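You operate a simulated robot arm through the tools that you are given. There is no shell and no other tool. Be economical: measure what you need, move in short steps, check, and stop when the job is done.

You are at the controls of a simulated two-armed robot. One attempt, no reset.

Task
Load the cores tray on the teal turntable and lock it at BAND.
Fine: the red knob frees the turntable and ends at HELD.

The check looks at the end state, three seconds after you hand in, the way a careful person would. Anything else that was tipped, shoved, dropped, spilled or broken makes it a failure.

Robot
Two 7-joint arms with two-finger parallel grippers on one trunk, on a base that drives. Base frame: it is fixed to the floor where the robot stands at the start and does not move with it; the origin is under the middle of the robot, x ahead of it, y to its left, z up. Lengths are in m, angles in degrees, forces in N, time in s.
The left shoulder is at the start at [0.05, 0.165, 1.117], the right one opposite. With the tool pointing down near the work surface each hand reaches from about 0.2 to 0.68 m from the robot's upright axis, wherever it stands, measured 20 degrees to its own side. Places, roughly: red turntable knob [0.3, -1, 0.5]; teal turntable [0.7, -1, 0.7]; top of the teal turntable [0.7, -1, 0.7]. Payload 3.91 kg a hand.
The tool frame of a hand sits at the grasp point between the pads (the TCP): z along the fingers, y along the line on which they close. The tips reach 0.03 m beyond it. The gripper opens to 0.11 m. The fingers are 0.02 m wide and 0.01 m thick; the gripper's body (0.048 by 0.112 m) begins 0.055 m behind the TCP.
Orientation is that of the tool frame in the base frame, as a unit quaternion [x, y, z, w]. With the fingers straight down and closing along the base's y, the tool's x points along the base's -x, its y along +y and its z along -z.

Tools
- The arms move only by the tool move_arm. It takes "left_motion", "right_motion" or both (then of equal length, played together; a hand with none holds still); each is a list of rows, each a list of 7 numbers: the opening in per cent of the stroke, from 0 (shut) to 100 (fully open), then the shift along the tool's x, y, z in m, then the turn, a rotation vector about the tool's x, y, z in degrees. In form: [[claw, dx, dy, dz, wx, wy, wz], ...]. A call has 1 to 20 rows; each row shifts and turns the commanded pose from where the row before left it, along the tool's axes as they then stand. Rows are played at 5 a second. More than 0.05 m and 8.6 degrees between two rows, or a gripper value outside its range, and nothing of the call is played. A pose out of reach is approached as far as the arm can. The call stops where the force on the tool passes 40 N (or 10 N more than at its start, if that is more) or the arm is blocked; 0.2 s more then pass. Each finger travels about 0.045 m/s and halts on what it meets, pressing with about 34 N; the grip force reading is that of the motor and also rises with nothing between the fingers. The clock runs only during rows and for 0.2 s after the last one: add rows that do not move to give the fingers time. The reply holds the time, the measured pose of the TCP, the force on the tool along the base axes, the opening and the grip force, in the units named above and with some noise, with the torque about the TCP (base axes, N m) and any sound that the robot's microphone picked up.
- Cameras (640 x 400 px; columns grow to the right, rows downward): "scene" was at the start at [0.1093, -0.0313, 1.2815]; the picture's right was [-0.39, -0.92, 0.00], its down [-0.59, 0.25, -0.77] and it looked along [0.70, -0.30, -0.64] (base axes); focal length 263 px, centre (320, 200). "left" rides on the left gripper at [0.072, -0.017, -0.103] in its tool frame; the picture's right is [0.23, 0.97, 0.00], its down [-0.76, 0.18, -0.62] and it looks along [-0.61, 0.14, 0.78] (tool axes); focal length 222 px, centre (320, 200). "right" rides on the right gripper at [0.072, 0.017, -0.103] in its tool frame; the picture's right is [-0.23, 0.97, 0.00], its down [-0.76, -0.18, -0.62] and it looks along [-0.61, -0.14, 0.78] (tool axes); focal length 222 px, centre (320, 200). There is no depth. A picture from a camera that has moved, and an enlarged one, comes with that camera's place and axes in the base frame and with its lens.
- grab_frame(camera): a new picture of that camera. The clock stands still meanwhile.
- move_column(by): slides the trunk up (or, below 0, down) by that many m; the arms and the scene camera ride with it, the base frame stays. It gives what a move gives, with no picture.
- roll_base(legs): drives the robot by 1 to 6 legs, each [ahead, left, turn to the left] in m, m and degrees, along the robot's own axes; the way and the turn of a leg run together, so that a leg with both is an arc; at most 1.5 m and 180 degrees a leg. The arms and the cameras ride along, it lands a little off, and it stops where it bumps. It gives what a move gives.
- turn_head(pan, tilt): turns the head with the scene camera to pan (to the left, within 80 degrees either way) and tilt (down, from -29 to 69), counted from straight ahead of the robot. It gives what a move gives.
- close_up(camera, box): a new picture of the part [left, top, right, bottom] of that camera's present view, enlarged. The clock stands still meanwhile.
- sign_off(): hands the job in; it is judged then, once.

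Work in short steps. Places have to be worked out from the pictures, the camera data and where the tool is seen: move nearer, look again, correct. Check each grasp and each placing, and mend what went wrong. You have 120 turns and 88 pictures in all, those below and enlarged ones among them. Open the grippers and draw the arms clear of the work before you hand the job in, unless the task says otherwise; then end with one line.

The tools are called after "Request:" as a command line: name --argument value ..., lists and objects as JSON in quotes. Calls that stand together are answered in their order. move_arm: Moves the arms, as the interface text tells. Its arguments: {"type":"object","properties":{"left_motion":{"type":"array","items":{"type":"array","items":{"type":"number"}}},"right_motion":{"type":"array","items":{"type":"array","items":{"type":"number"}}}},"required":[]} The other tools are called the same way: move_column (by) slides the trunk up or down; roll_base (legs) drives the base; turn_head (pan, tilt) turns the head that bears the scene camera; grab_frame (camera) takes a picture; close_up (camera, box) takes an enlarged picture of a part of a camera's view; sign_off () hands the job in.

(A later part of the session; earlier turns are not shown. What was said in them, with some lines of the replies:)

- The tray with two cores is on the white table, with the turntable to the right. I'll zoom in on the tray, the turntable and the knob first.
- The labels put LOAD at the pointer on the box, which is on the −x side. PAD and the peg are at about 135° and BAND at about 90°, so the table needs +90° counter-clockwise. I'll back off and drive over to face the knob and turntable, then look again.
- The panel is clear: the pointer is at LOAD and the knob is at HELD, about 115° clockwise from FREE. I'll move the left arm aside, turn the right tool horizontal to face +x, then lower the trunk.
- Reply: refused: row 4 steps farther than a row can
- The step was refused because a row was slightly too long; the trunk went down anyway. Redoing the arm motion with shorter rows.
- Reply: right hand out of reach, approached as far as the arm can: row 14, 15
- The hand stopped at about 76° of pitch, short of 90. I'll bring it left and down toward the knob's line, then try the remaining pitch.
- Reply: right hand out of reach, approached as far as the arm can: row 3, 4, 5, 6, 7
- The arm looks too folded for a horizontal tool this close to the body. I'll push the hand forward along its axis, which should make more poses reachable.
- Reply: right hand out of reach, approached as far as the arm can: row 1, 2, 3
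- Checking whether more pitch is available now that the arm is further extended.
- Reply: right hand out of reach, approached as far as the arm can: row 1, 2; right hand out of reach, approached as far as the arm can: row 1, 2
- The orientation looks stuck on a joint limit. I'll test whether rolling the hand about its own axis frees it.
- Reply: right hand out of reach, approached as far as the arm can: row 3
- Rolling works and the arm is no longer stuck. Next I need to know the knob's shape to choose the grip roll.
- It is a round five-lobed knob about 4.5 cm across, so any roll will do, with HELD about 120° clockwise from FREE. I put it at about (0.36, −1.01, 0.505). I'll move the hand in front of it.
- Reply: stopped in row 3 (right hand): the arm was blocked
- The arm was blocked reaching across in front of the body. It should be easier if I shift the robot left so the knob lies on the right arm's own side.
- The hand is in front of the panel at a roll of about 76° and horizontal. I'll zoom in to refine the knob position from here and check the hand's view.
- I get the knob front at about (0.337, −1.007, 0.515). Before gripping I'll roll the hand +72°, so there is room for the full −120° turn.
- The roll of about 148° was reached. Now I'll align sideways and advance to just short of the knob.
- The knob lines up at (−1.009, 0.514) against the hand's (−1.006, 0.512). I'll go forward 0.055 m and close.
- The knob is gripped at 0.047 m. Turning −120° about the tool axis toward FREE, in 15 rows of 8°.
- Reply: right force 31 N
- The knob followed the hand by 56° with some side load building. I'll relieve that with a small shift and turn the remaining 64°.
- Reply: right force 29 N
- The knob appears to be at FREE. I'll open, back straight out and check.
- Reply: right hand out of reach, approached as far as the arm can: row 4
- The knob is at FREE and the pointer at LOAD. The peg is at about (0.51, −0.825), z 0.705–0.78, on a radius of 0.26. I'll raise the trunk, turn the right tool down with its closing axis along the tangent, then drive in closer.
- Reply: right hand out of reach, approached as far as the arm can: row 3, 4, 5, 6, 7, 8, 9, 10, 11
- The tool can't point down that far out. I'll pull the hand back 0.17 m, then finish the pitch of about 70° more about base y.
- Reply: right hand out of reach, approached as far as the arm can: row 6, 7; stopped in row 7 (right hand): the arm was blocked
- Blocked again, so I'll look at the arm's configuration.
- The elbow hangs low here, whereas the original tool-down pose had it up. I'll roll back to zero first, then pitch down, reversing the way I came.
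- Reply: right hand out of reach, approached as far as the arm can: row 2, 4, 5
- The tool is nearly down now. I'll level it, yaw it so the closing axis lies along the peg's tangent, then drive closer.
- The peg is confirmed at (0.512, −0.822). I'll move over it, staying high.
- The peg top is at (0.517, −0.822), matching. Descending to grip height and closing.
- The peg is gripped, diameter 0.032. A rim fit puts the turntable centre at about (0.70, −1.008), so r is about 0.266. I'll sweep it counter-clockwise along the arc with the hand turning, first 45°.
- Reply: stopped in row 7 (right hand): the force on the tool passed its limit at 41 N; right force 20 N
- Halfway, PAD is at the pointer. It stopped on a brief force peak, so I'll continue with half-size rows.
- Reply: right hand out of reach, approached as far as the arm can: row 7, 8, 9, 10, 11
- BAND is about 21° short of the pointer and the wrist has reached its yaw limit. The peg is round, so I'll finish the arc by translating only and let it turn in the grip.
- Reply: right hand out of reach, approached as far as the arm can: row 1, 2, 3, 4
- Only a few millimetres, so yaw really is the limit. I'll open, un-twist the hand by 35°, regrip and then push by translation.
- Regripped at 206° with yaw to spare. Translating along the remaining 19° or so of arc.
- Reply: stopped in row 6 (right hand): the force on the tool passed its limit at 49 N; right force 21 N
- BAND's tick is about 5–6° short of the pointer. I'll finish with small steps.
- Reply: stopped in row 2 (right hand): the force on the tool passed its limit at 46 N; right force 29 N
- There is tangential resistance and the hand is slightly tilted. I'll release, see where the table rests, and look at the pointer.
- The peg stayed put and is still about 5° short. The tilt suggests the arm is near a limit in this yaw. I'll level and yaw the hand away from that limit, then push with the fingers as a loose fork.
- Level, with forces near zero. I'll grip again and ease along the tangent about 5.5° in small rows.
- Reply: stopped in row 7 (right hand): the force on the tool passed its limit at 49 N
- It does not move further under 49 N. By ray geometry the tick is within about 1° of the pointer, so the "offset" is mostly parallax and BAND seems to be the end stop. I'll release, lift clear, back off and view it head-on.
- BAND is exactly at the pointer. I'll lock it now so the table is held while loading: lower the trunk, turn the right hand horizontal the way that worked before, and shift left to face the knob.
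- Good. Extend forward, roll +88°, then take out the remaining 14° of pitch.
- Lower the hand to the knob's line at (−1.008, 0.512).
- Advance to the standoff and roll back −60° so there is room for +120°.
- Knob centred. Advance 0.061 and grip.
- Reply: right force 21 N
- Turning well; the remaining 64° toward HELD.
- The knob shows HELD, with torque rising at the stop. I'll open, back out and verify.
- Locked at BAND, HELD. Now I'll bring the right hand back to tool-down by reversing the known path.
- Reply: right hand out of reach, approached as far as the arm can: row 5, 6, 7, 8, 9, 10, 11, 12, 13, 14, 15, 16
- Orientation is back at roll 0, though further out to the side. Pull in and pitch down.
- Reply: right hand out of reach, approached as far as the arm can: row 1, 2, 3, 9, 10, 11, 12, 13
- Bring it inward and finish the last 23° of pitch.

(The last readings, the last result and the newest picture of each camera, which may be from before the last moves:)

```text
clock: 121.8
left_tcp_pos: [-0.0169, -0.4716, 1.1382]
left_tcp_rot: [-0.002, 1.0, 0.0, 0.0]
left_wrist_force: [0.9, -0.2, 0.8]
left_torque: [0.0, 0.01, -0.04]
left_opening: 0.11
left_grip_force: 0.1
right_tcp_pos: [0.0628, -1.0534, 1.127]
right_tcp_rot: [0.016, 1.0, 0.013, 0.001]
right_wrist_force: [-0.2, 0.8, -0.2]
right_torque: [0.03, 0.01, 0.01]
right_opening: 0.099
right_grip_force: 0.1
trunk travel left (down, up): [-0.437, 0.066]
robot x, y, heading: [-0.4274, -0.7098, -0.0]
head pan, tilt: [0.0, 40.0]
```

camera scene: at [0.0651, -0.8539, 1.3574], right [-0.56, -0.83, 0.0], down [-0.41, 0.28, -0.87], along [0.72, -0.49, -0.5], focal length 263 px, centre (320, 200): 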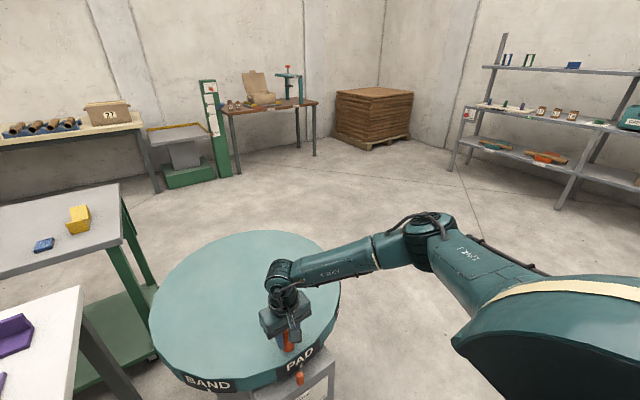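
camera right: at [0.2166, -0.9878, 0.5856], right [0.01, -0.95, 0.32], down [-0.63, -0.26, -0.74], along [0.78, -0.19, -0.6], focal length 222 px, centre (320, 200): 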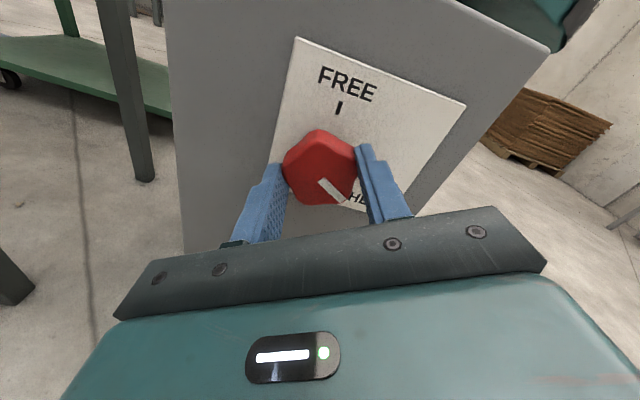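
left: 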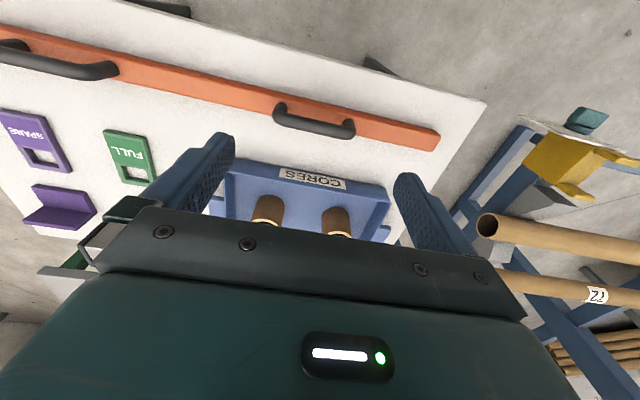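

Both hands are down and high. Driving back to the white table for the tray.

Request:
roll_base --legs '[[0, 0.715, 0], [0.46, 0, 0]]'

Request:
turn_head --pan 0 --tilt 50

Request:
grab_frame --camera "scene"

Request:
grab_frame --camera "left"

Request:
grab_frame --camera "right"

```text
clock: 130.9
left_tcp_pos: [0.4413, 0.237, 1.1385]
left_tcp_rot: [0.002, 1.0, 0.0, 0.001]
left_wrist_force: [0.3, -0.5, -0.7]
left_torque: [-0.01, 0.02, 0.01]
left_opening: 0.11
left_grip_force: 0.0
right_tcp_pos: [0.5184, -0.3437, 1.1272]
right_tcp_rot: [0.02, 1.0, 0.012, 0.002]
right_wrist_force: [-0.3, 0.5, 0.3]
right_torque: [0.01, -0.01, -0.03]
right_opening: 0.0988
right_grip_force: 0.1
trunk travel left (down, up): [-0.437, 0.066]
robot x, y, heading: [0.025, 0.0039, -0.2]
head pan, tilt: [0.0, 40.0]
```

```text
clock: 131.6
left_tcp_pos: [0.4405, 0.2367, 1.1385]
left_tcp_rot: [0.002, 1.0, 0.0, 0.001]
left_wrist_force: [0.3, -0.3, -0.2]
left_torque: [0.03, 0.0, 0.0]
left_opening: 0.1097
left_grip_force: 0.0
right_tcp_pos: [0.5171, -0.3447, 1.1271]
right_tcp_rot: [0.019, 1.0, 0.012, 0.002]
right_wrist_force: [-0.2, -0.4, -0.4]
right_torque: [0.05, 0.01, -0.01]
right_opening: 0.0989
right_grip_force: 0.1
trunk travel left (down, up): [-0.437, 0.066]
robot x, y, heading: [0.0264, 0.0022, -0.1]
head pan, tilt: [0.0, 50.0]
```

```text
42 pictures are left
camera scene: at [0.1347, 0.004, 1.3675], right [0.0, -1.0, 0.0], down [-0.77, 0.0, -0.64], along [0.64, 0.0, -0.77], focal length 263 px, centre (320, 200)
```

scene: 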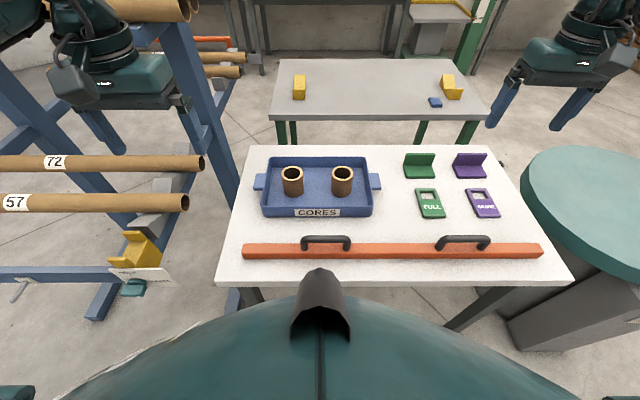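

```text
41 pictures are left
camera left: at [0.3676, 0.2197, 1.2414], right [-0.22, 0.97, 0.0], down [0.76, 0.18, 0.62], along [0.61, 0.14, -0.78], focal length 222 px, centre (320, 200)
```

left: 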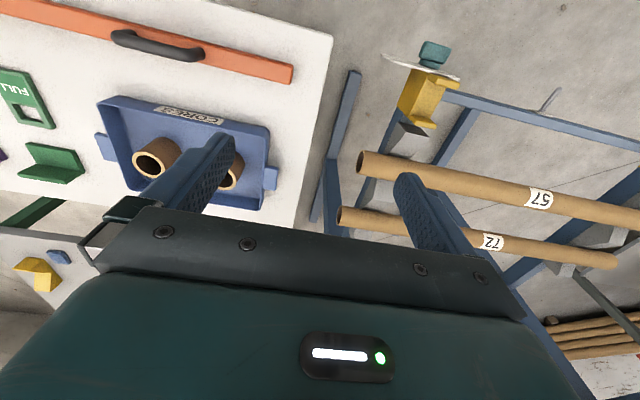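

```text
40 pictures are left
camera right: at [0.4452, -0.3274, 1.2319], right [0.26, 0.96, 0.03], down [0.75, -0.22, 0.62], along [0.6, -0.14, -0.78], focal length 222 px, centre (320, 200)
```

right: 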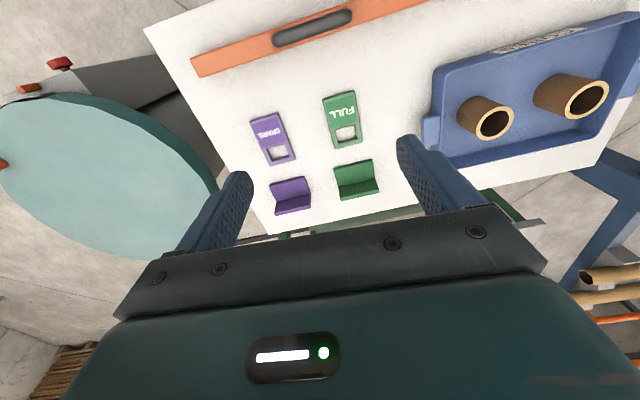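

I triangulate the tray tabs at about (0.65, +0.174, 0.835) and (0.65, −0.16, 0.83), with core tops at about 0.85. I'll grip each tab front-to-back with the hands yawed 90° (right clockwise, left counter-clockwise), rotating up here first.

Request:
move_arm --right_motion '[[90, 0, 0, 0, 1.4, 0.3, 0], [90, 0, 0, 0, 0, 0, 8.2], [90, 0, 0, 0, 0, 0, 8.2], [90, 0, 0, 0, 0, 0, 8.2], [90, 0, 0, 0, 0, 0, 8.2], [90, 0, 0, 0, 0, 0, 8.2], [90, 0, 0, 0, 0, 0, 8.2], [90, 0, 0, 0, 0, 0, 8.2], [90, 0, 0, 0, 0, 0, 8.2], [90, 0, 0, 0, 0, 0, 8.2], [90, 0, 0, 0, 0, 0, 8.2], [90, 0, 0, 0, 0, 0, 8.0], [90, 0, 0, 0, 0, 0, 0]]' --left_motion '[[90, 0, 0, 0, 0, 0, 0], [90, 0, 0, 0, 0, 0, -8.2], [90, 0, 0, 0, 0, 0, -8.2], [90, 0, 0, 0, 0, 0, -8.2], [90, 0, 0, 0, 0, 0, -8.2], [90, 0, 0, 0, 0, 0, -8.2], [90, 0, 0, 0, 0, 0, -8.2], [90, 0, 0, 0, 0, 0, -8.2], [90, 0, 0, 0, 0, 0, -8.2], [90, 0, 0, 0, 0, 0, -8.2], [90, 0, 0, 0, 0, 0, -8.2], [90, 0, 0, 0, 0, 0, -8.0], [90, 0, 0, 0, 0, 0, 0]]'

Request:
close_up --camera "scene" --box '[240, 140, 400, 240]'

```text
clock: 134.4
left_tcp_pos: [0.4413, 0.236, 1.1394]
left_tcp_rot: [0.708, -0.707, 0.001, -0.001]
left_wrist_force: [-0.3, 0.9, -1.3]
left_torque: [0.0, 0.03, 0.0]
left_opening: 0.099
left_grip_force: 0.1
right_tcp_pos: [0.5178, -0.3444, 1.1266]
right_tcp_rot: [0.721, 0.692, -0.001, -0.001]
right_wrist_force: [-0.2, -1.1, 0.0]
right_torque: [0.03, 0.02, 0.01]
right_opening: 0.0988
right_grip_force: 0.0
trunk travel left (down, up): [-0.437, 0.066]
robot x, y, heading: [0.0316, 0.0001, -0.5]
head pan, tilt: [0.0, 50.0]
```

```text
4.00 times, centred on (320, 190) of scene
camera zoom: at [0.1347, 0.004, 1.3675], right [0.0, -1.0, 0.0], down [-0.77, 0.0, -0.64], along [0.64, 0.0, -0.77], focal length 1054 px, centre (320, 240)
```

zoom: 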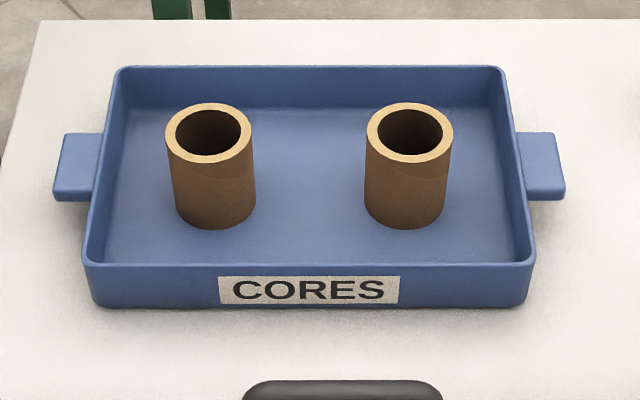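

The tabs span x 0.62–0.68, centred at y≈−0.149 and +0.173; the rim is at 0.837 and the table at about 0.79. Moving both hands above the tabs at z≈0.95.

Request:
move_arm --right_motion '[[95, 0.038, 0.026, 0, 0, 0, -2.3], [95, 0.038, 0.026, 0, 0, 0, 0], [95, 0.038, 0.026, 0, 0, 0, 0], [95, 0.038, 0.026, 0, 0, 0, 0], [95, 0.038, 0.027, 0, 0, 0, 0], [95, 0, 0, 0.045, 0, 0, 0], [95, 0, 0, 0.045, 0, 0, 0], [95, 0, 0, 0.045, 0, 0, 0], [95, 0, 0, 0.04, 0, 0, 0], [95, 0, 0, 0, 0, 0, 0]]' --left_motion '[[95, 0.0125, -0.0418, 0, 0, 0, 0], [95, 0.0125, -0.0418, 0, 0, 0, 0], [95, 0.0125, -0.0418, 0, 0, 0, 0], [95, 0.0125, -0.0418, 0, 0, 0, 0], [95, 0.0125, -0.0418, 0, 0, 0, 0], [95, 0, 0, 0.045, 0, 0, 0], [95, 0, 0, 0.045, 0, 0, 0], [95, 0, 0, 0.045, 0, 0, 0], [95, 0, 0, 0.05, 0, 0, 0], [95, 0, 0, 0, 0, 0, 0]]'

Request:
grab_frame --camera "left"

Request:
grab_frame --camera "right"

Request:
grab_frame --camera "scene"

```text
clock: 136.6
left_tcp_pos: [0.6496, 0.1737, 0.9541]
left_tcp_rot: [-0.705, 0.709, -0.001, 0.001]
left_wrist_force: [0.0, -0.7, 1.0]
left_torque: [-0.05, 0.06, 0.03]
left_opening: 0.1044
left_grip_force: 0.0
right_tcp_pos: [0.6514, -0.158, 0.9534]
right_tcp_rot: [0.707, 0.707, 0.0, -0.002]
right_wrist_force: [-0.6, 0.5, -0.2]
right_torque: [0.01, 0.0, -0.01]
right_opening: 0.1044
right_grip_force: 0.1
trunk travel left (down, up): [-0.437, 0.066]
robot x, y, heading: [0.0258, 0.0037, -0.0]
head pan, tilt: [0.0, 50.0]
```

```text
38 pictures are left
camera left: at [0.6658, 0.1011, 1.0564], right [-0.97, -0.22, 0.0], down [-0.18, 0.76, 0.62], along [-0.14, 0.61, -0.78], focal length 222 px, centre (320, 200)
```

left: 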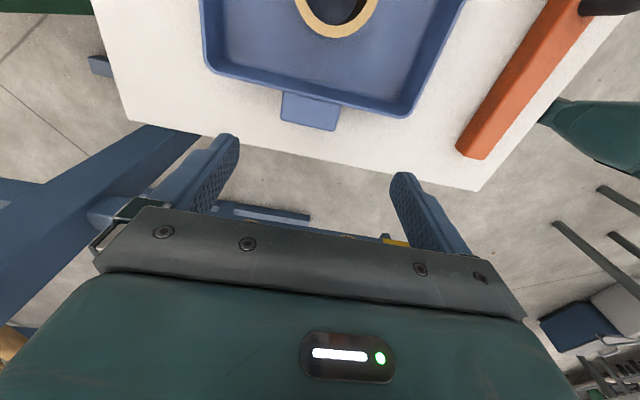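

```text
37 pictures are left
camera right: at [0.6667, -0.0858, 1.0576], right [0.97, -0.22, 0.0], down [-0.17, -0.76, 0.62], along [-0.14, -0.61, -0.78], focal length 222 px, centre (320, 200)
```

right: 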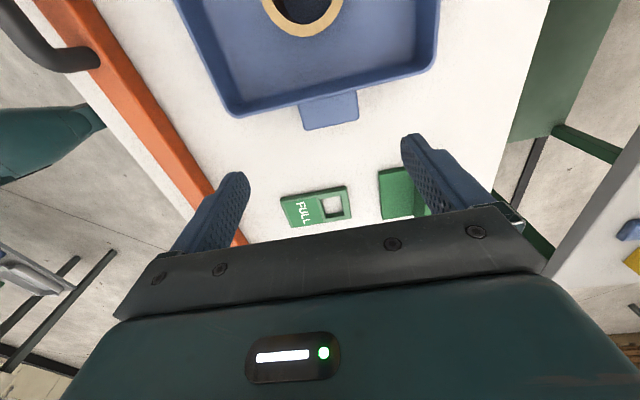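

```text
36 pictures are left
camera scene: at [0.1343, 0.0041, 1.3675], right [0.0, -1.0, 0.0], down [-0.77, 0.0, -0.64], along [0.64, 0.0, -0.77], focal length 263 px, centre (320, 200)
```

scene: 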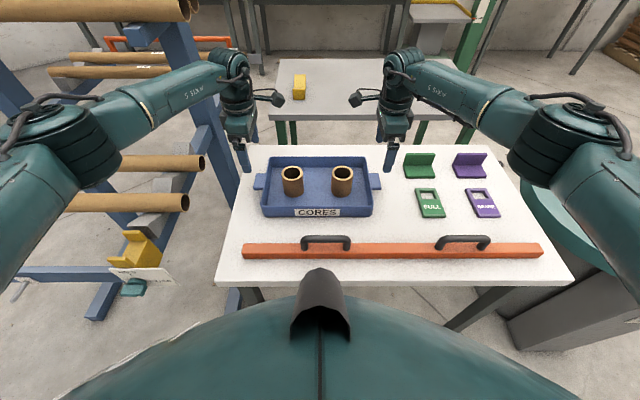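

The hand cameras put the tabs at x≈0.660, y≈0.172 and −0.157, with tops at about 0.82. Shift x by 1 cm and descend to z 0.828, leaving the tips just above the table.

Request:
move_arm --right_motion '[[95, 0, 0.009, 0.035, 0, 0, 0], [95, 0, 0, 0.035, 0, 0, 0], [95, 0, 0, 0.03, 0, 0, 0], [95, 0, 0, 0.025, 0, 0, 0], [95, 0, 0, 0, 0, 0, 0]]' --left_motion '[[95, 0, -0.011, 0.035, 0, 0, 0], [95, 0, 0, 0.035, 0, 0, 0], [95, 0, 0, 0.03, 0, 0, 0], [95, 0, 0, 0.026, 0, 0, 0], [95, 0, 0, 0, 0, 0, 0]]'

Request:
grab_frame --camera "left"

Request:
grab_frame --camera "right"

Request:
close_up --camera "scene" --box '[210, 120, 410, 240]'

```text
clock: 137.8
left_tcp_pos: [0.6555, 0.1762, 0.8362]
left_tcp_rot: [-0.706, 0.708, 0.0, 0.0]
left_wrist_force: [0.0, 0.3, 0.6]
left_torque: [-0.02, -0.01, -0.03]
left_opening: 0.1044
left_grip_force: 0.1
left hand out of reach, approached as far as the arm can: row 4
right_tcp_pos: [0.6501, -0.1556, 0.8363]
right_tcp_rot: [0.706, 0.708, 0.0, -0.002]
right_wrist_force: [0.2, 0.2, 0.3]
right_torque: [-0.03, 0.02, 0.0]
right_opening: 0.1045
right_grip_force: 0.1
right hand out of reach, approached as far as the arm can: row 4
trunk travel left (down, up): [-0.437, 0.066]
robot x, y, heading: [0.0275, -0.0004, -0.1]
head pan, tilt: [0.0, 50.0]
```

```text
35 pictures are left
camera left: at [0.6713, 0.1028, 0.9388], right [-0.97, -0.22, 0.0], down [-0.18, 0.76, 0.62], along [-0.14, 0.61, -0.78], focal length 222 px, centre (320, 200)
```

left: 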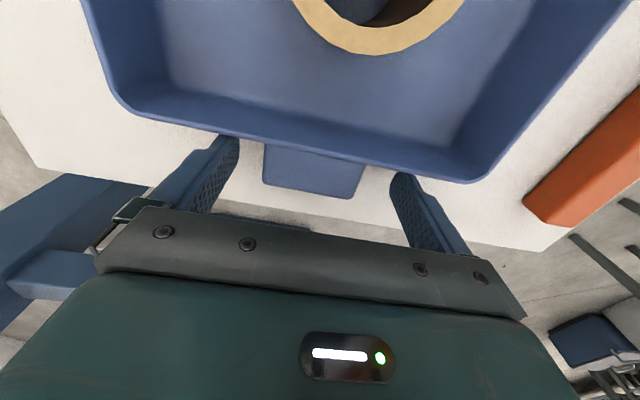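

```text
34 pictures are left
camera right: at [0.6673, -0.0837, 0.9404], right [0.97, -0.22, 0.0], down [-0.17, -0.76, 0.62], along [-0.14, -0.61, -0.78], focal length 222 px, centre (320, 200)
```

right: 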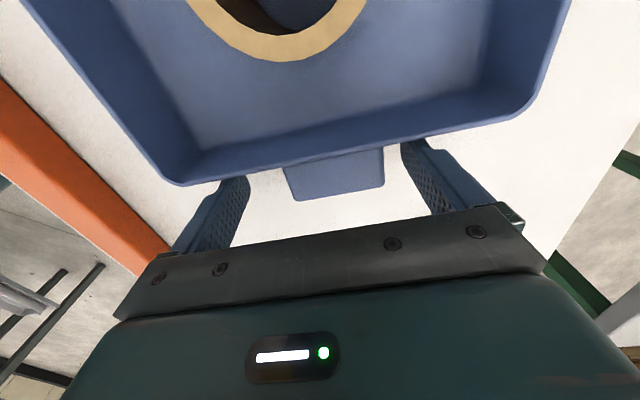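

```text
3.20 times, centred on (310, 180) of scene
camera zoom: at [0.1348, 0.0041, 1.3675], right [0.0, -1.0, 0.0], down [-0.77, 0.0, -0.64], along [0.64, 0.0, -0.77], focal length 843 px, centre (352, 264)
```

zoom: 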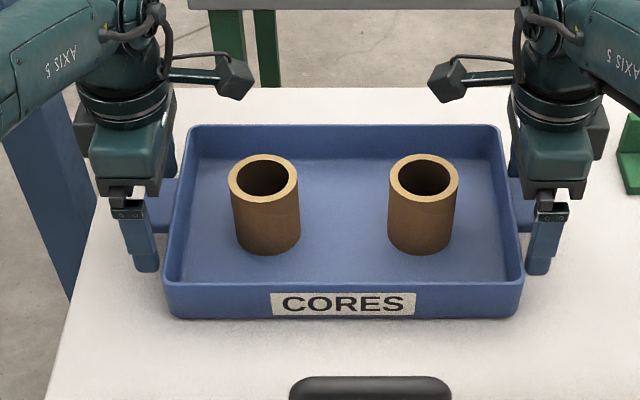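

Centring is good (tabs at x 0.660, y 0.175 and −0.158), but the shoulders are too high for full reach. I'll lift the hands 0.1, lower the trunk 0.1, then re-descend.

Request:
move_arm --right_motion '[[95, 0, 0, -0.05, 0, 0, 0], [95, 0, 0, -0.05, 0, 0, 0], [95, 0, 0, 0, 0, 0, 0]]' --left_motion '[[95, 0, 0, -0.05, 0, 0, 0], [95, 0, 0, -0.05, 0, 0, 0], [95, 0, 0, 0, 0, 0, 0]]'

Request:
move_column --by -0.09

```text
clock: 138.6
left_tcp_pos: [0.6574, 0.1732, 0.937]
left_tcp_rot: [-0.707, 0.708, 0.0, 0.0]
left_wrist_force: [0.1, -0.1, 0.6]
left_torque: [-0.02, 0.01, 0.0]
left_opening: 0.1049
left_grip_force: 0.1
right_tcp_pos: [0.6533, -0.1557, 0.9362]
right_tcp_rot: [0.707, 0.708, -0.001, -0.001]
right_wrist_force: [-0.4, 0.3, 0.0]
right_torque: [0.0, 0.0, 0.02]
right_opening: 0.1047
right_grip_force: 0.0
trunk travel left (down, up): [-0.437, 0.066]
robot x, y, heading: [0.0286, 0.0027, 0.2]
head pan, tilt: [0.0, 50.0]
```

```text
clock: 139.8
left_tcp_pos: [0.6542, 0.1738, 0.8467]
left_tcp_rot: [-0.706, 0.709, 0.0, 0.0]
left_wrist_force: [-0.5, 0.1, 0.0]
left_torque: [-0.03, 0.05, -0.04]
left_opening: 0.1045
left_grip_force: 0.1
right_tcp_pos: [0.6535, -0.1557, 0.8468]
right_tcp_rot: [0.706, 0.708, 0.0, -0.001]
right_wrist_force: [0.3, -0.4, 0.5]
right_torque: [0.0, 0.04, 0.0]
right_opening: 0.1045
right_grip_force: 0.1
trunk travel left (down, up): [-0.347, 0.156]
robot x, y, heading: [0.0245, 0.0041, -0.2]
head pan, tilt: [0.0, 50.0]
```

Shift to the tab centres and go down 19 mm.

Request:
move_arm --right_motion '[[95, -0.002, 0.007, 0.009, 0, 0, 0], [95, 0, 0, 0.01, 0, 0, 0], [95, 0, 0, 0, 0, 0, 0]]' --left_motion '[[95, -0.001, -0.006, 0.009, 0, 0, 0], [95, 0, 0, 0.01, 0, 0, 0], [95, 0, 0, 0, 0, 0, 0]]'

```text
clock: 140.6
left_tcp_pos: [0.6589, 0.1744, 0.827]
left_tcp_rot: [-0.706, 0.709, 0.0, 0.0]
left_wrist_force: [-0.3, -0.3, 1.0]
left_torque: [0.0, -0.01, -0.01]
left_opening: 0.1044
left_grip_force: 0.1
right_tcp_pos: [0.6592, -0.1572, 0.8279]
right_tcp_rot: [0.706, 0.708, 0.0, -0.001]
right_wrist_force: [-0.4, -0.6, 0.3]
right_torque: [-0.03, 0.02, -0.02]
right_opening: 0.1044
right_grip_force: 0.2
trunk travel left (down, up): [-0.347, 0.156]
robot x, y, heading: [0.0271, 0.0055, 0.0]
head pan, tilt: [0.0, 50.0]
```

No table contact. Go 4 mm lower, then close both grippers together.

Request:
move_arm --right_motion '[[95, 0, 0, 0.004, 0, 0, 0], [70, 0, 0, 0, 0, 0, 0], [55, 0, 0, 0, 0, 0, 0], [35, 0, 0, 0, 0, 0, 0], [35, 0, 0, 0, 0, 0, 0], [35, 0, 0, 0, 0, 0, 0], [35, 0, 0, 0, 0, 0, 0]]' --left_motion '[[95, 0, 0, 0.004, 0, 0, 0], [70, 0, 0, 0, 0, 0, 0], [55, 0, 0, 0, 0, 0, 0], [35, 0, 0, 0, 0, 0, 0], [35, 0, 0, 0, 0, 0, 0], [35, 0, 0, 0, 0, 0, 0], [35, 0, 0, 0, 0, 0, 0]]'

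Request:
grab_frame --camera "left"

Request:
grab_frame --camera "right"

```text
clock: 142.2
left_tcp_pos: [0.6598, 0.1756, 0.8247]
left_tcp_rot: [-0.706, 0.708, 0.0, 0.0]
left_wrist_force: [-0.8, 0.4, -0.1]
left_torque: [0.18, 0.05, 0.15]
left_opening: 0.0597
left_grip_force: 33.6
right_tcp_pos: [0.6608, -0.1563, 0.8227]
right_tcp_rot: [0.707, 0.707, 0.0, -0.002]
right_wrist_force: [0.5, 1.0, 0.5]
right_torque: [-0.15, -0.18, -0.13]
right_opening: 0.0598
right_grip_force: 34.2
trunk travel left (down, up): [-0.347, 0.156]
robot x, y, heading: [0.0284, 0.0032, 0.0]
head pan, tilt: [0.0, 50.0]
```

```text
32 pictures are left
camera left: at [0.6766, 0.1016, 0.9267], right [-0.97, -0.22, 0.0], down [-0.18, 0.76, 0.62], along [-0.14, 0.61, -0.78], focal length 222 px, centre (320, 200)
```

left: 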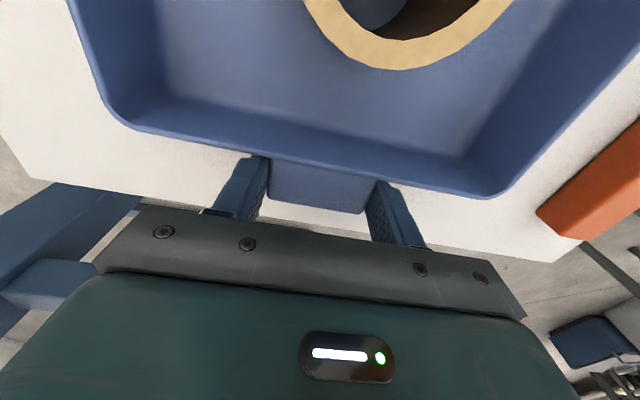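

```text
31 pictures are left
camera right: at [0.6762, -0.0837, 0.9278], right [0.97, -0.23, 0.0], down [-0.17, -0.76, 0.62], along [-0.14, -0.61, -0.78], focal length 222 px, centre (320, 200)
```

right: 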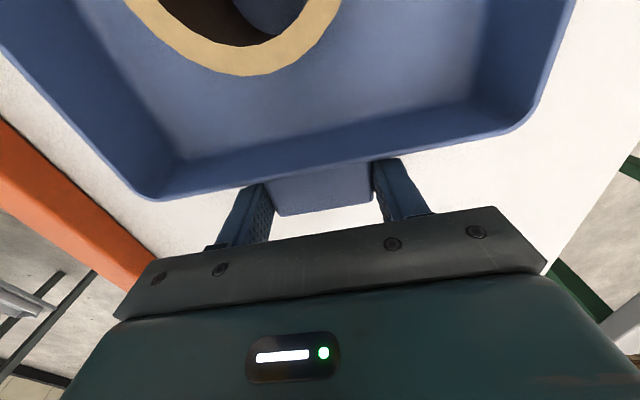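

Both tabs are gripped at 0.060. I'll lift a little with the trunk so both sides rise together, and check the forces.

Request:
move_column --by 0.03

Request:
close_up --camera "scene" --box '[210, 120, 410, 260]'

```text
clock: 143.0
left_tcp_pos: [0.6609, 0.1749, 0.8558]
left_tcp_rot: [-0.706, 0.708, -0.001, 0.0]
left_wrist_force: [1.4, -0.1, 5.3]
left_torque: [0.17, 0.78, -0.11]
left_opening: 0.0599
left_grip_force: 33.8
right_tcp_pos: [0.6603, -0.1556, 0.8549]
right_tcp_rot: [0.706, 0.708, 0.0, -0.001]
right_wrist_force: [-0.3, -0.5, 5.7]
right_torque: [-0.17, 0.07, 0.02]
right_opening: 0.0595
right_grip_force: 33.3
trunk travel left (down, up): [-0.377, 0.126]
robot x, y, heading: [0.0286, 0.0017, -0.0]
head pan, tilt: [0.0, 50.0]
```

```text
2.86 times, centred on (310, 190) of scene
camera zoom: at [0.1338, 0.004, 1.3079], right [0.0, -1.0, 0.0], down [-0.77, 0.0, -0.64], along [0.64, 0.0, -0.77], focal length 752 px, centre (349, 229)
```

zoom: 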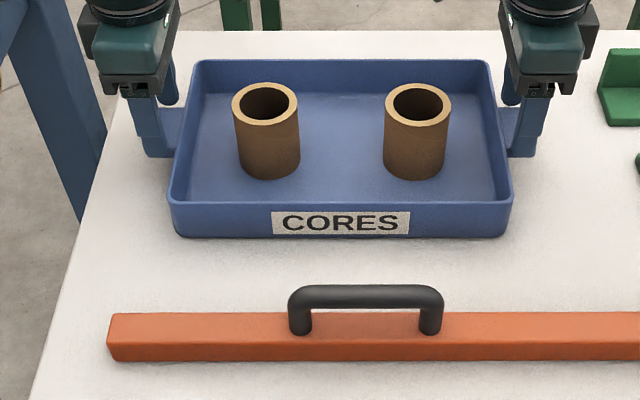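

Lifted level, about 5.5 N a side, with the cores standing. Lift another 0.1 m, back off, then move sideways to the turntable's y.

Request:
move_column --by 0.1

Request:
roll_base --legs '[[-0.42, 0, 0]]'

Request:
grab_frame --camera "scene"

```text
clock: 144.3
left_tcp_pos: [0.66, 0.1752, 0.9535]
left_tcp_rot: [-0.706, 0.708, 0.0, 0.0]
left_wrist_force: [-0.7, -1.3, -1.8]
left_torque: [-0.06, 0.01, -0.08]
left_opening: 0.0599
left_grip_force: 34.3
right_tcp_pos: [0.6585, -0.1553, 0.9528]
right_tcp_rot: [0.707, 0.708, -0.002, -0.001]
right_wrist_force: [1.1, 1.8, -2.9]
right_torque: [0.0, 0.03, -0.2]
right_opening: 0.0594
right_grip_force: 33.4
trunk travel left (down, up): [-0.477, 0.026]
robot x, y, heading: [0.028, 0.001, 0.1]
head pan, tilt: [0.0, 50.0]
```

```text
clock: 146.9
left_tcp_pos: [0.2455, 0.1748, 0.9544]
left_tcp_rot: [-0.706, 0.709, 0.0, 0.0]
left_wrist_force: [0.8, 0.6, -2.2]
left_torque: [0.03, -0.02, 0.1]
left_opening: 0.0598
left_grip_force: 34.2
right_tcp_pos: [0.2457, -0.1574, 0.9534]
right_tcp_rot: [0.706, 0.708, -0.002, -0.001]
right_wrist_force: [-0.1, 0.0, -1.4]
right_torque: [0.09, -0.02, -0.14]
right_opening: 0.0596
right_grip_force: 34.1
trunk travel left (down, up): [-0.477, 0.026]
robot x, y, heading: [-0.3913, 0.0042, -0.4]
head pan, tilt: [0.0, 50.0]
```

```text
29 pictures are left
camera scene: at [-0.2791, 0.0052, 1.4075], right [0.0, -1.0, 0.0], down [-0.77, 0.0, -0.64], along [0.64, 0.0, -0.77], focal length 263 px, centre (320, 200)
```

scene: 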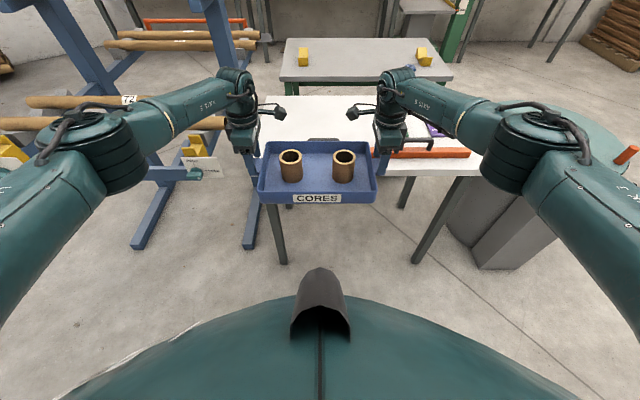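

The tray is carried level and the bar is untouched. Drive sideways 1.02 m to the turntable line.

Request:
roll_base --legs '[[0, -0.51, 0.4], [0, -0.51, 0]]'

Request:
grab_frame --camera "scene"

```text
clock: 156.4
left_tcp_pos: [0.25, -0.8279, 0.9539]
left_tcp_rot: [0.71, -0.704, -0.001, 0.001]
left_wrist_force: [-0.4, -0.8, -1.2]
left_torque: [-0.05, 0.05, 0.02]
left_opening: 0.0597
left_grip_force: 33.8
right_tcp_pos: [0.254, -1.1593, 0.9531]
right_tcp_rot: [0.702, 0.712, -0.001, -0.001]
right_wrist_force: [0.3, 0.3, -2.7]
right_torque: [0.01, -0.03, -0.21]
right_opening: 0.0596
right_grip_force: 33.9
trunk travel left (down, up): [-0.477, 0.026]
robot x, y, heading: [-0.3821, -1.0064, 0.5]
head pan, tilt: [0.0, 50.0]
```

```text
28 pictures are left
camera scene: at [-0.2734, -1.0054, 1.4074], right [0.01, -1.0, 0.0], down [-0.77, -0.01, -0.64], along [0.64, 0.01, -0.77], focal length 263 px, centre (320, 200)
```

scene: 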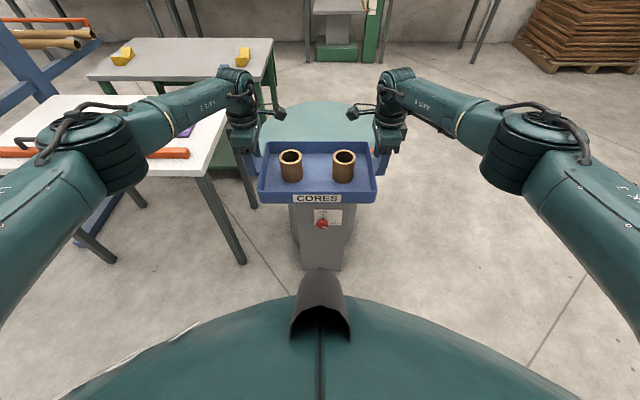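

Tray midline at y −0.994; shift 0.017 right and drive ahead in two legs, then check.

Request:
roll_base --legs '[[0.3, -0.018, -0.5], [0.1, 0, 0]]'

Request:
grab_frame --camera "scene"

```text
clock: 159.2
left_tcp_pos: [0.6542, -0.852, 0.9524]
left_tcp_rot: [0.707, -0.707, -0.001, 0.0]
left_wrist_force: [-0.2, -0.4, -3.1]
left_torque: [-0.01, 0.04, 0.05]
left_opening: 0.0592
left_grip_force: 33.9
right_tcp_pos: [0.6542, -1.1843, 0.952]
right_tcp_rot: [0.706, 0.709, -0.001, -0.002]
right_wrist_force: [0.3, 0.9, -3.3]
right_torque: [0.05, 0.03, -0.17]
right_opening: 0.0595
right_grip_force: 33.8
trunk travel left (down, up): [-0.477, 0.026]
robot x, y, heading: [0.0195, -1.0242, -0.0]
head pan, tilt: [0.0, 50.0]
```

```text
27 pictures are left
camera scene: at [0.1294, -1.0234, 1.4073], right [0.0, -1.0, 0.0], down [-0.77, 0.0, -0.64], along [0.64, 0.0, -0.77], focal length 263 px, centre (320, 200)
```

scene: 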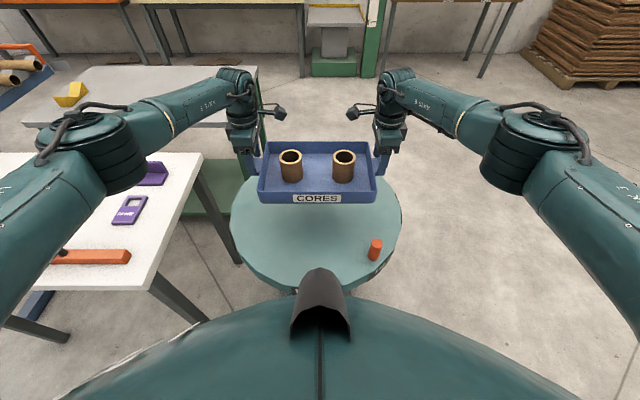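

The tray is over the turntable: centre about (0.654, −1.018), footprint well inside the rim and clear of the peg at (0.50, −1.18). Lower with the trunk in stages.

Request:
move_column --by -0.17

Request:
grab_frame --camera "scene"

```text
clock: 161.1
left_tcp_pos: [0.6528, -0.8517, 0.7828]
left_tcp_rot: [0.707, -0.707, 0.0, 0.001]
left_wrist_force: [-0.4, 0.2, -1.8]
left_torque: [0.02, 0.05, 0.11]
left_opening: 0.0594
left_grip_force: 33.6
right_tcp_pos: [0.6542, -1.183, 0.7837]
right_tcp_rot: [0.706, 0.709, 0.0, -0.002]
right_wrist_force: [0.2, 0.5, -1.8]
right_torque: [-0.03, -0.06, -0.16]
right_opening: 0.0596
right_grip_force: 34.0
trunk travel left (down, up): [-0.307, 0.196]
robot x, y, heading: [0.022, -1.025, 0.2]
head pan, tilt: [0.0, 50.0]
```

```text
26 pictures are left
camera scene: at [0.1283, -1.0234, 1.2375], right [0.0, -1.0, 0.0], down [-0.77, 0.0, -0.64], along [0.64, 0.0, -0.77], focal length 263 px, centre (320, 200)
```

scene: 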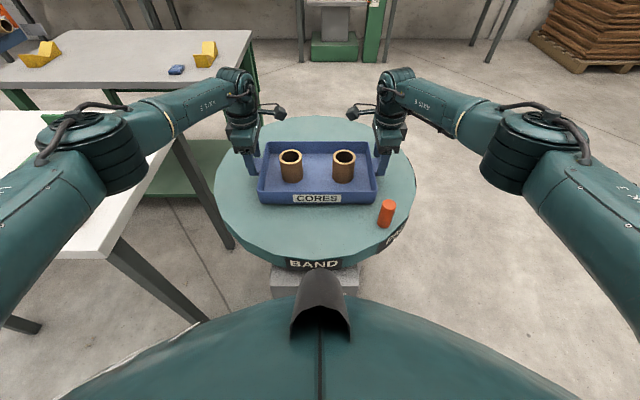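

Just above the surface and well placed. Lower further in small steps, watching the wrist force.

Request:
move_column --by -0.032

Request:
move_column --by -0.005

```text
clock: 161.9
left_tcp_pos: [0.6525, -0.8528, 0.755]
left_tcp_rot: [0.708, -0.707, 0.002, -0.002]
left_wrist_force: [6.8, -0.7, 15.9]
left_torque: [-0.13, 0.24, 0.19]
left_opening: 0.06
left_grip_force: 34.3
right_tcp_pos: [0.6534, -1.1828, 0.7575]
right_tcp_rot: [0.706, 0.709, 0.003, 0.0]
right_wrist_force: [-2.0, 0.2, 26.4]
right_torque: [0.36, 0.22, -0.15]
right_opening: 0.0595
right_grip_force: 33.6
trunk travel left (down, up): [-0.275, 0.228]
robot x, y, heading: [0.0245, -1.0294, -0.0]
head pan, tilt: [0.0, 50.0]
```

```text
clock: 162.4
left_tcp_pos: [0.652, -0.8529, 0.7553]
left_tcp_rot: [-0.706, 0.708, -0.004, 0.004]
left_wrist_force: [1.4, 0.0, 32.2]
left_torque: [-0.08, 0.17, 0.11]
left_opening: 0.0594
left_grip_force: 34.0
right_tcp_pos: [0.6525, -1.1821, 0.7538]
right_tcp_rot: [0.706, 0.708, 0.004, 0.003]
right_wrist_force: [2.4, 1.9, 28.8]
right_torque: [0.17, 0.15, -0.32]
right_opening: 0.0593
right_grip_force: 34.2
trunk travel left (down, up): [-0.27, 0.233]
robot x, y, heading: [0.021, -1.027, -0.0]
head pan, tilt: [0.0, 50.0]
```

Contact: the tray is down at TCP z≈0.755, pressing about 30 N a side. I'll raise 8 mm to relieve that, then check.

Request:
move_column --by 0.008

Request:
close_up --camera "scene" --box '[200, 100, 440, 280]'

```text
clock: 163.0
left_tcp_pos: [0.6523, -0.852, 0.7548]
left_tcp_rot: [-0.707, 0.707, 0.0, 0.0]
left_wrist_force: [0.8, -2.7, 9.9]
left_torque: [-0.57, -0.7, 0.06]
left_opening: 0.0596
left_grip_force: 34.0
right_tcp_pos: [0.6524, -1.1811, 0.7541]
right_tcp_rot: [0.706, 0.709, -0.001, -0.002]
right_wrist_force: [4.7, 4.2, 5.3]
right_torque: [0.35, -1.01, -0.45]
right_opening: 0.0595
right_grip_force: 34.0
trunk travel left (down, up): [-0.278, 0.225]
robot x, y, heading: [0.0177, -1.0272, -0.1]
head pan, tilt: [0.0, 50.0]
```

```text
2.22 times, centred on (320, 190) of scene
camera zoom: at [0.1268, -1.0234, 1.2081], right [0.0, -1.0, 0.0], down [-0.77, 0.0, -0.64], along [0.64, 0.0, -0.77], focal length 585 px, centre (320, 222)
```

zoom: 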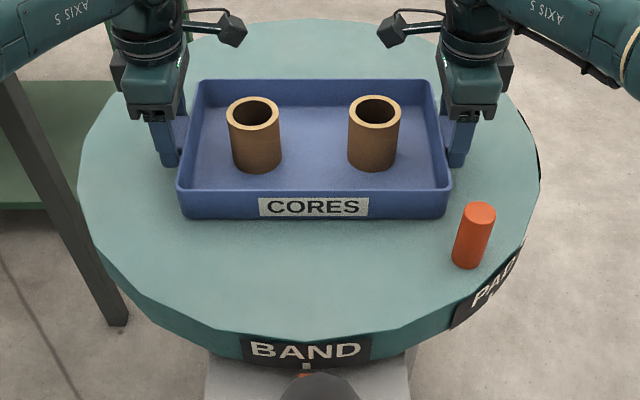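

The tray sits level on the turntable with both cores standing. Open both grippers, then rise straight up.

Request:
move_arm --right_motion '[[70, 0, 0, 0, 0, 0, 0], [95, 0, 0, 0, 0, 0, 0], [95, 0, 0, 0, 0, 0, 0], [95, 0, 0, 0, 0, 0, 0], [95, 0, 0, 0, 0, 0, 0]]' --left_motion '[[70, 0, 0, 0, 0, 0, 0], [95, 0, 0, 0, 0, 0, 0], [95, 0, 0, 0, 0, 0, 0], [95, 0, 0, 0, 0, 0, 0], [95, 0, 0, 0, 0, 0, 0]]'

Request:
move_column --by 0.05

Request:
close_up --camera "scene" --box '[200, 100, 440, 280]'

```text
clock: 164.2
left_tcp_pos: [0.6534, -0.8514, 0.7553]
left_tcp_rot: [-0.707, 0.708, -0.001, 0.0]
left_wrist_force: [-0.2, 0.4, -0.1]
left_torque: [0.0, -0.02, -0.01]
left_opening: 0.1047
left_grip_force: 0.1
right_tcp_pos: [0.6526, -1.1824, 0.755]
right_tcp_rot: [0.705, 0.709, -0.001, -0.002]
right_wrist_force: [-0.5, 0.1, -0.2]
right_torque: [0.0, 0.0, 0.03]
right_opening: 0.1045
right_grip_force: 0.1
trunk travel left (down, up): [-0.278, 0.225]
robot x, y, heading: [0.017, -1.025, -0.0]
head pan, tilt: [0.0, 50.0]
```

```text
clock: 165.1
left_tcp_pos: [0.654, -0.8515, 0.8041]
left_tcp_rot: [-0.707, 0.707, 0.0, 0.0]
left_wrist_force: [0.0, -0.3, -1.4]
left_torque: [0.0, 0.02, 0.01]
left_opening: 0.1044
left_grip_force: 0.1
right_tcp_pos: [0.6529, -1.1825, 0.8036]
right_tcp_rot: [0.706, 0.708, -0.001, -0.002]
right_wrist_force: [-0.5, -0.3, -0.9]
right_torque: [-0.02, 0.02, 0.02]
right_opening: 0.1046
right_grip_force: 0.1
trunk travel left (down, up): [-0.328, 0.175]
robot x, y, heading: [0.0202, -1.0225, 0.0]
head pan, tilt: [0.0, 50.0]
```

```text
2.22 times, centred on (320, 190) of scene
camera zoom: at [0.1283, -1.0234, 1.2584], right [0.0, -1.0, 0.0], down [-0.77, 0.0, -0.64], along [0.64, 0.0, -0.77], focal length 585 px, centre (320, 222)
```

zoom: 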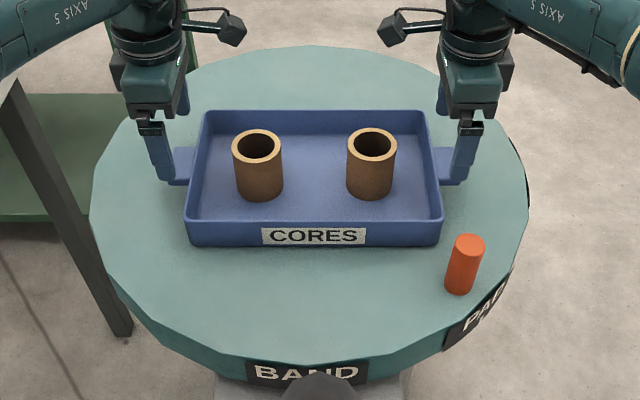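

Released cleanly and the tray stayed put. Raise well clear, back off and take the final look.

Request:
move_column --by 0.16

Request:
roll_base --legs '[[-0.45, 0, 0]]'

Request:
turn_head --pan 0 --tilt 40

Request:
grab_frame --camera "scene"

Request:
close_up --camera "scene" --box '[250, 130, 410, 250]'

```text
clock: 166.9
left_tcp_pos: [0.6531, -0.8514, 0.9648]
left_tcp_rot: [-0.707, 0.707, 0.0, 0.0]
left_wrist_force: [-0.3, -0.3, 0.1]
left_torque: [0.02, -0.03, 0.02]
left_opening: 0.1045
left_grip_force: 0.0
right_tcp_pos: [0.6534, -1.182, 0.9637]
right_tcp_rot: [0.706, 0.709, -0.001, -0.002]
right_wrist_force: [-1.1, -0.7, 0.1]
right_torque: [0.03, 0.01, 0.04]
right_opening: 0.1046
right_grip_force: 0.0
trunk travel left (down, up): [-0.488, 0.015]
robot x, y, heading: [0.0179, -1.0273, -0.1]
head pan, tilt: [0.0, 50.0]
```

```text
clock: 169.6
left_tcp_pos: [0.2103, -0.8528, 0.9656]
left_tcp_rot: [0.707, -0.707, 0.0, 0.0]
left_wrist_force: [0.3, 0.6, -0.8]
left_torque: [0.0, -0.03, -0.01]
left_opening: 0.1042
left_grip_force: 0.0
right_tcp_pos: [0.2103, -1.1826, 0.9635]
right_tcp_rot: [0.705, 0.709, 0.001, -0.002]
right_wrist_force: [0.1, -0.3, 0.4]
right_torque: [0.03, -0.03, -0.02]
right_opening: 0.1047
right_grip_force: 0.0
trunk travel left (down, up): [-0.488, 0.015]
robot x, y, heading: [-0.4227, -1.0249, -0.5]
head pan, tilt: [0.0, 50.0]
```

```text
clock: 170.3
left_tcp_pos: [0.2113, -0.8518, 0.9642]
left_tcp_rot: [-0.706, 0.708, 0.0, 0.0]
left_wrist_force: [0.2, 0.3, 0.1]
left_torque: [-0.02, 0.0, 0.03]
left_opening: 0.1043
left_grip_force: 0.1
right_tcp_pos: [0.2105, -1.1833, 0.9637]
right_tcp_rot: [0.706, 0.708, 0.0, -0.002]
right_wrist_force: [-1.0, 0.7, -0.2]
right_torque: [-0.01, 0.0, 0.0]
right_opening: 0.1046
right_grip_force: 0.1
trunk travel left (down, up): [-0.488, 0.015]
robot x, y, heading: [-0.4222, -1.0261, -0.2]
head pan, tilt: [0.0, 40.0]
```

```text
23 pictures are left
camera scene: at [-0.3065, -1.023, 1.4326], right [0.0, -1.0, 0.0], down [-0.64, 0.0, -0.77], along [0.77, 0.0, -0.64], focal length 263 px, centre (320, 200)
```

scene: 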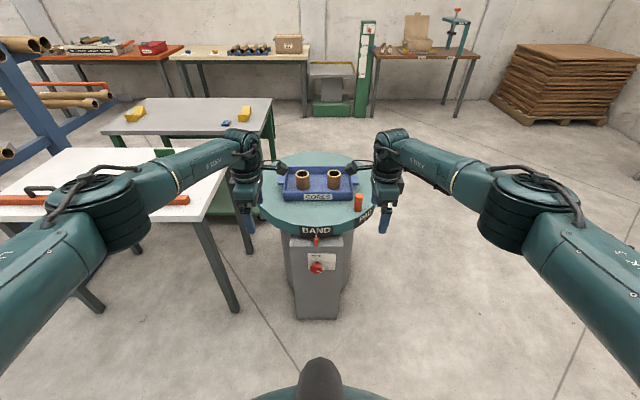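

```text
3.33 times, centred on (330, 190) of scene
camera zoom: at [-0.3065, -1.023, 1.4326], right [0.0, -1.0, 0.0], down [-0.64, 0.0, -0.77], along [0.77, 0.0, -0.64], focal length 878 px, centre (287, 233)
```

zoom: 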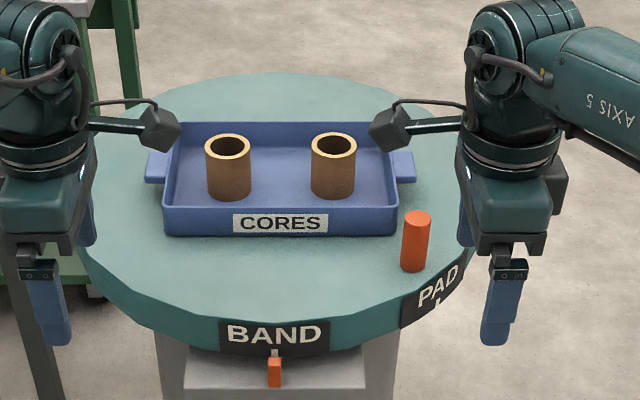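

One last close look at the knob and pointer before handing in.

Request:
close_up --camera "scene" --box '[290, 215, 354, 280]'

```text
6.15 times, centred on (322, 248) of scene
camera zoom: at [-0.3065, -1.023, 1.4326], right [0.0, -1.0, 0.0], down [-0.64, 0.0, -0.77], along [0.77, 0.0, -0.64], focal length 1621 px, centre (308, -92)
```

zoom: 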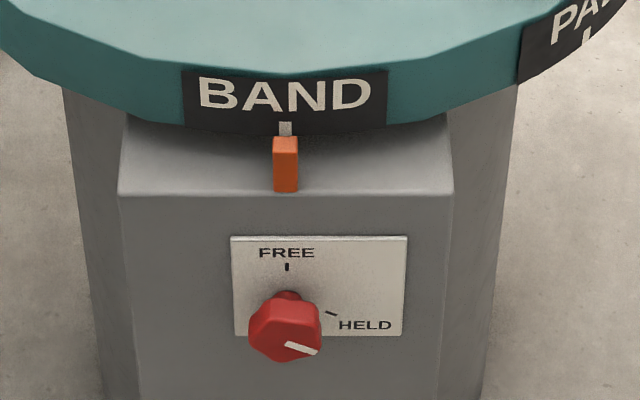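

The knob looks at HELD; I'll zoom in tighter to confirm its angle against the tick.

Request:
close_up --camera "scene" --box '[308, 236, 334, 254]'

```text
16.00 times, centred on (321, 245) of scene
camera zoom: at [-0.3065, -1.023, 1.4326], right [0.0, -1.0, 0.0], down [-0.64, 0.0, -0.77], along [0.77, 0.0, -0.64], focal length 4214 px, centre (304, -520)
```

zoom: 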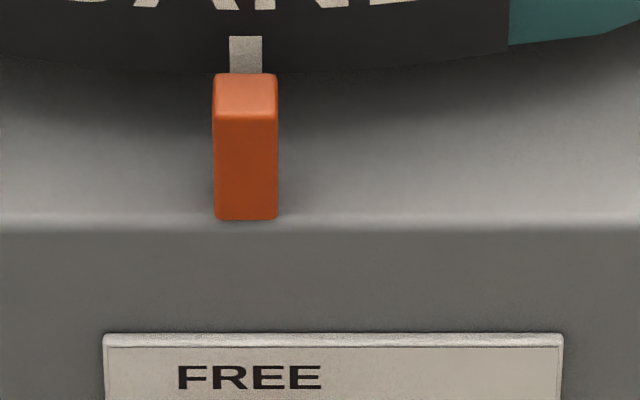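

The pointer is exactly on BAND's tick. Now the knob itself, slightly lower in the frame.

Request:
close_up --camera "scene" --box '[308, 254, 334, 275]'

```text
16.00 times, centred on (321, 264) of scene
camera zoom: at [-0.3065, -1.023, 1.4326], right [0.0, -1.0, 0.0], down [-0.64, 0.0, -0.77], along [0.77, 0.0, -0.64], focal length 4214 px, centre (304, -832)
```

zoom: 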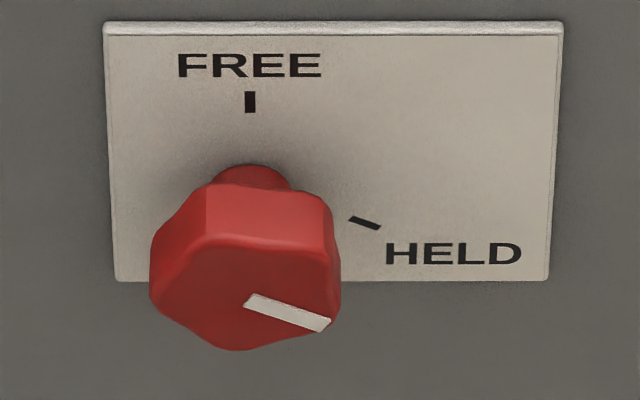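

The indicator is parallel to the HELD tick, the pointer is on BAND, the tray is seated with both cores upright, and the grippers are open and clear. Handing in.

Request:
sign_off

```text
The job is handed in.
```

The cores tray is on the teal turntable with both cores standing, the turntable is locked at BAND, and the red knob is at HELD.
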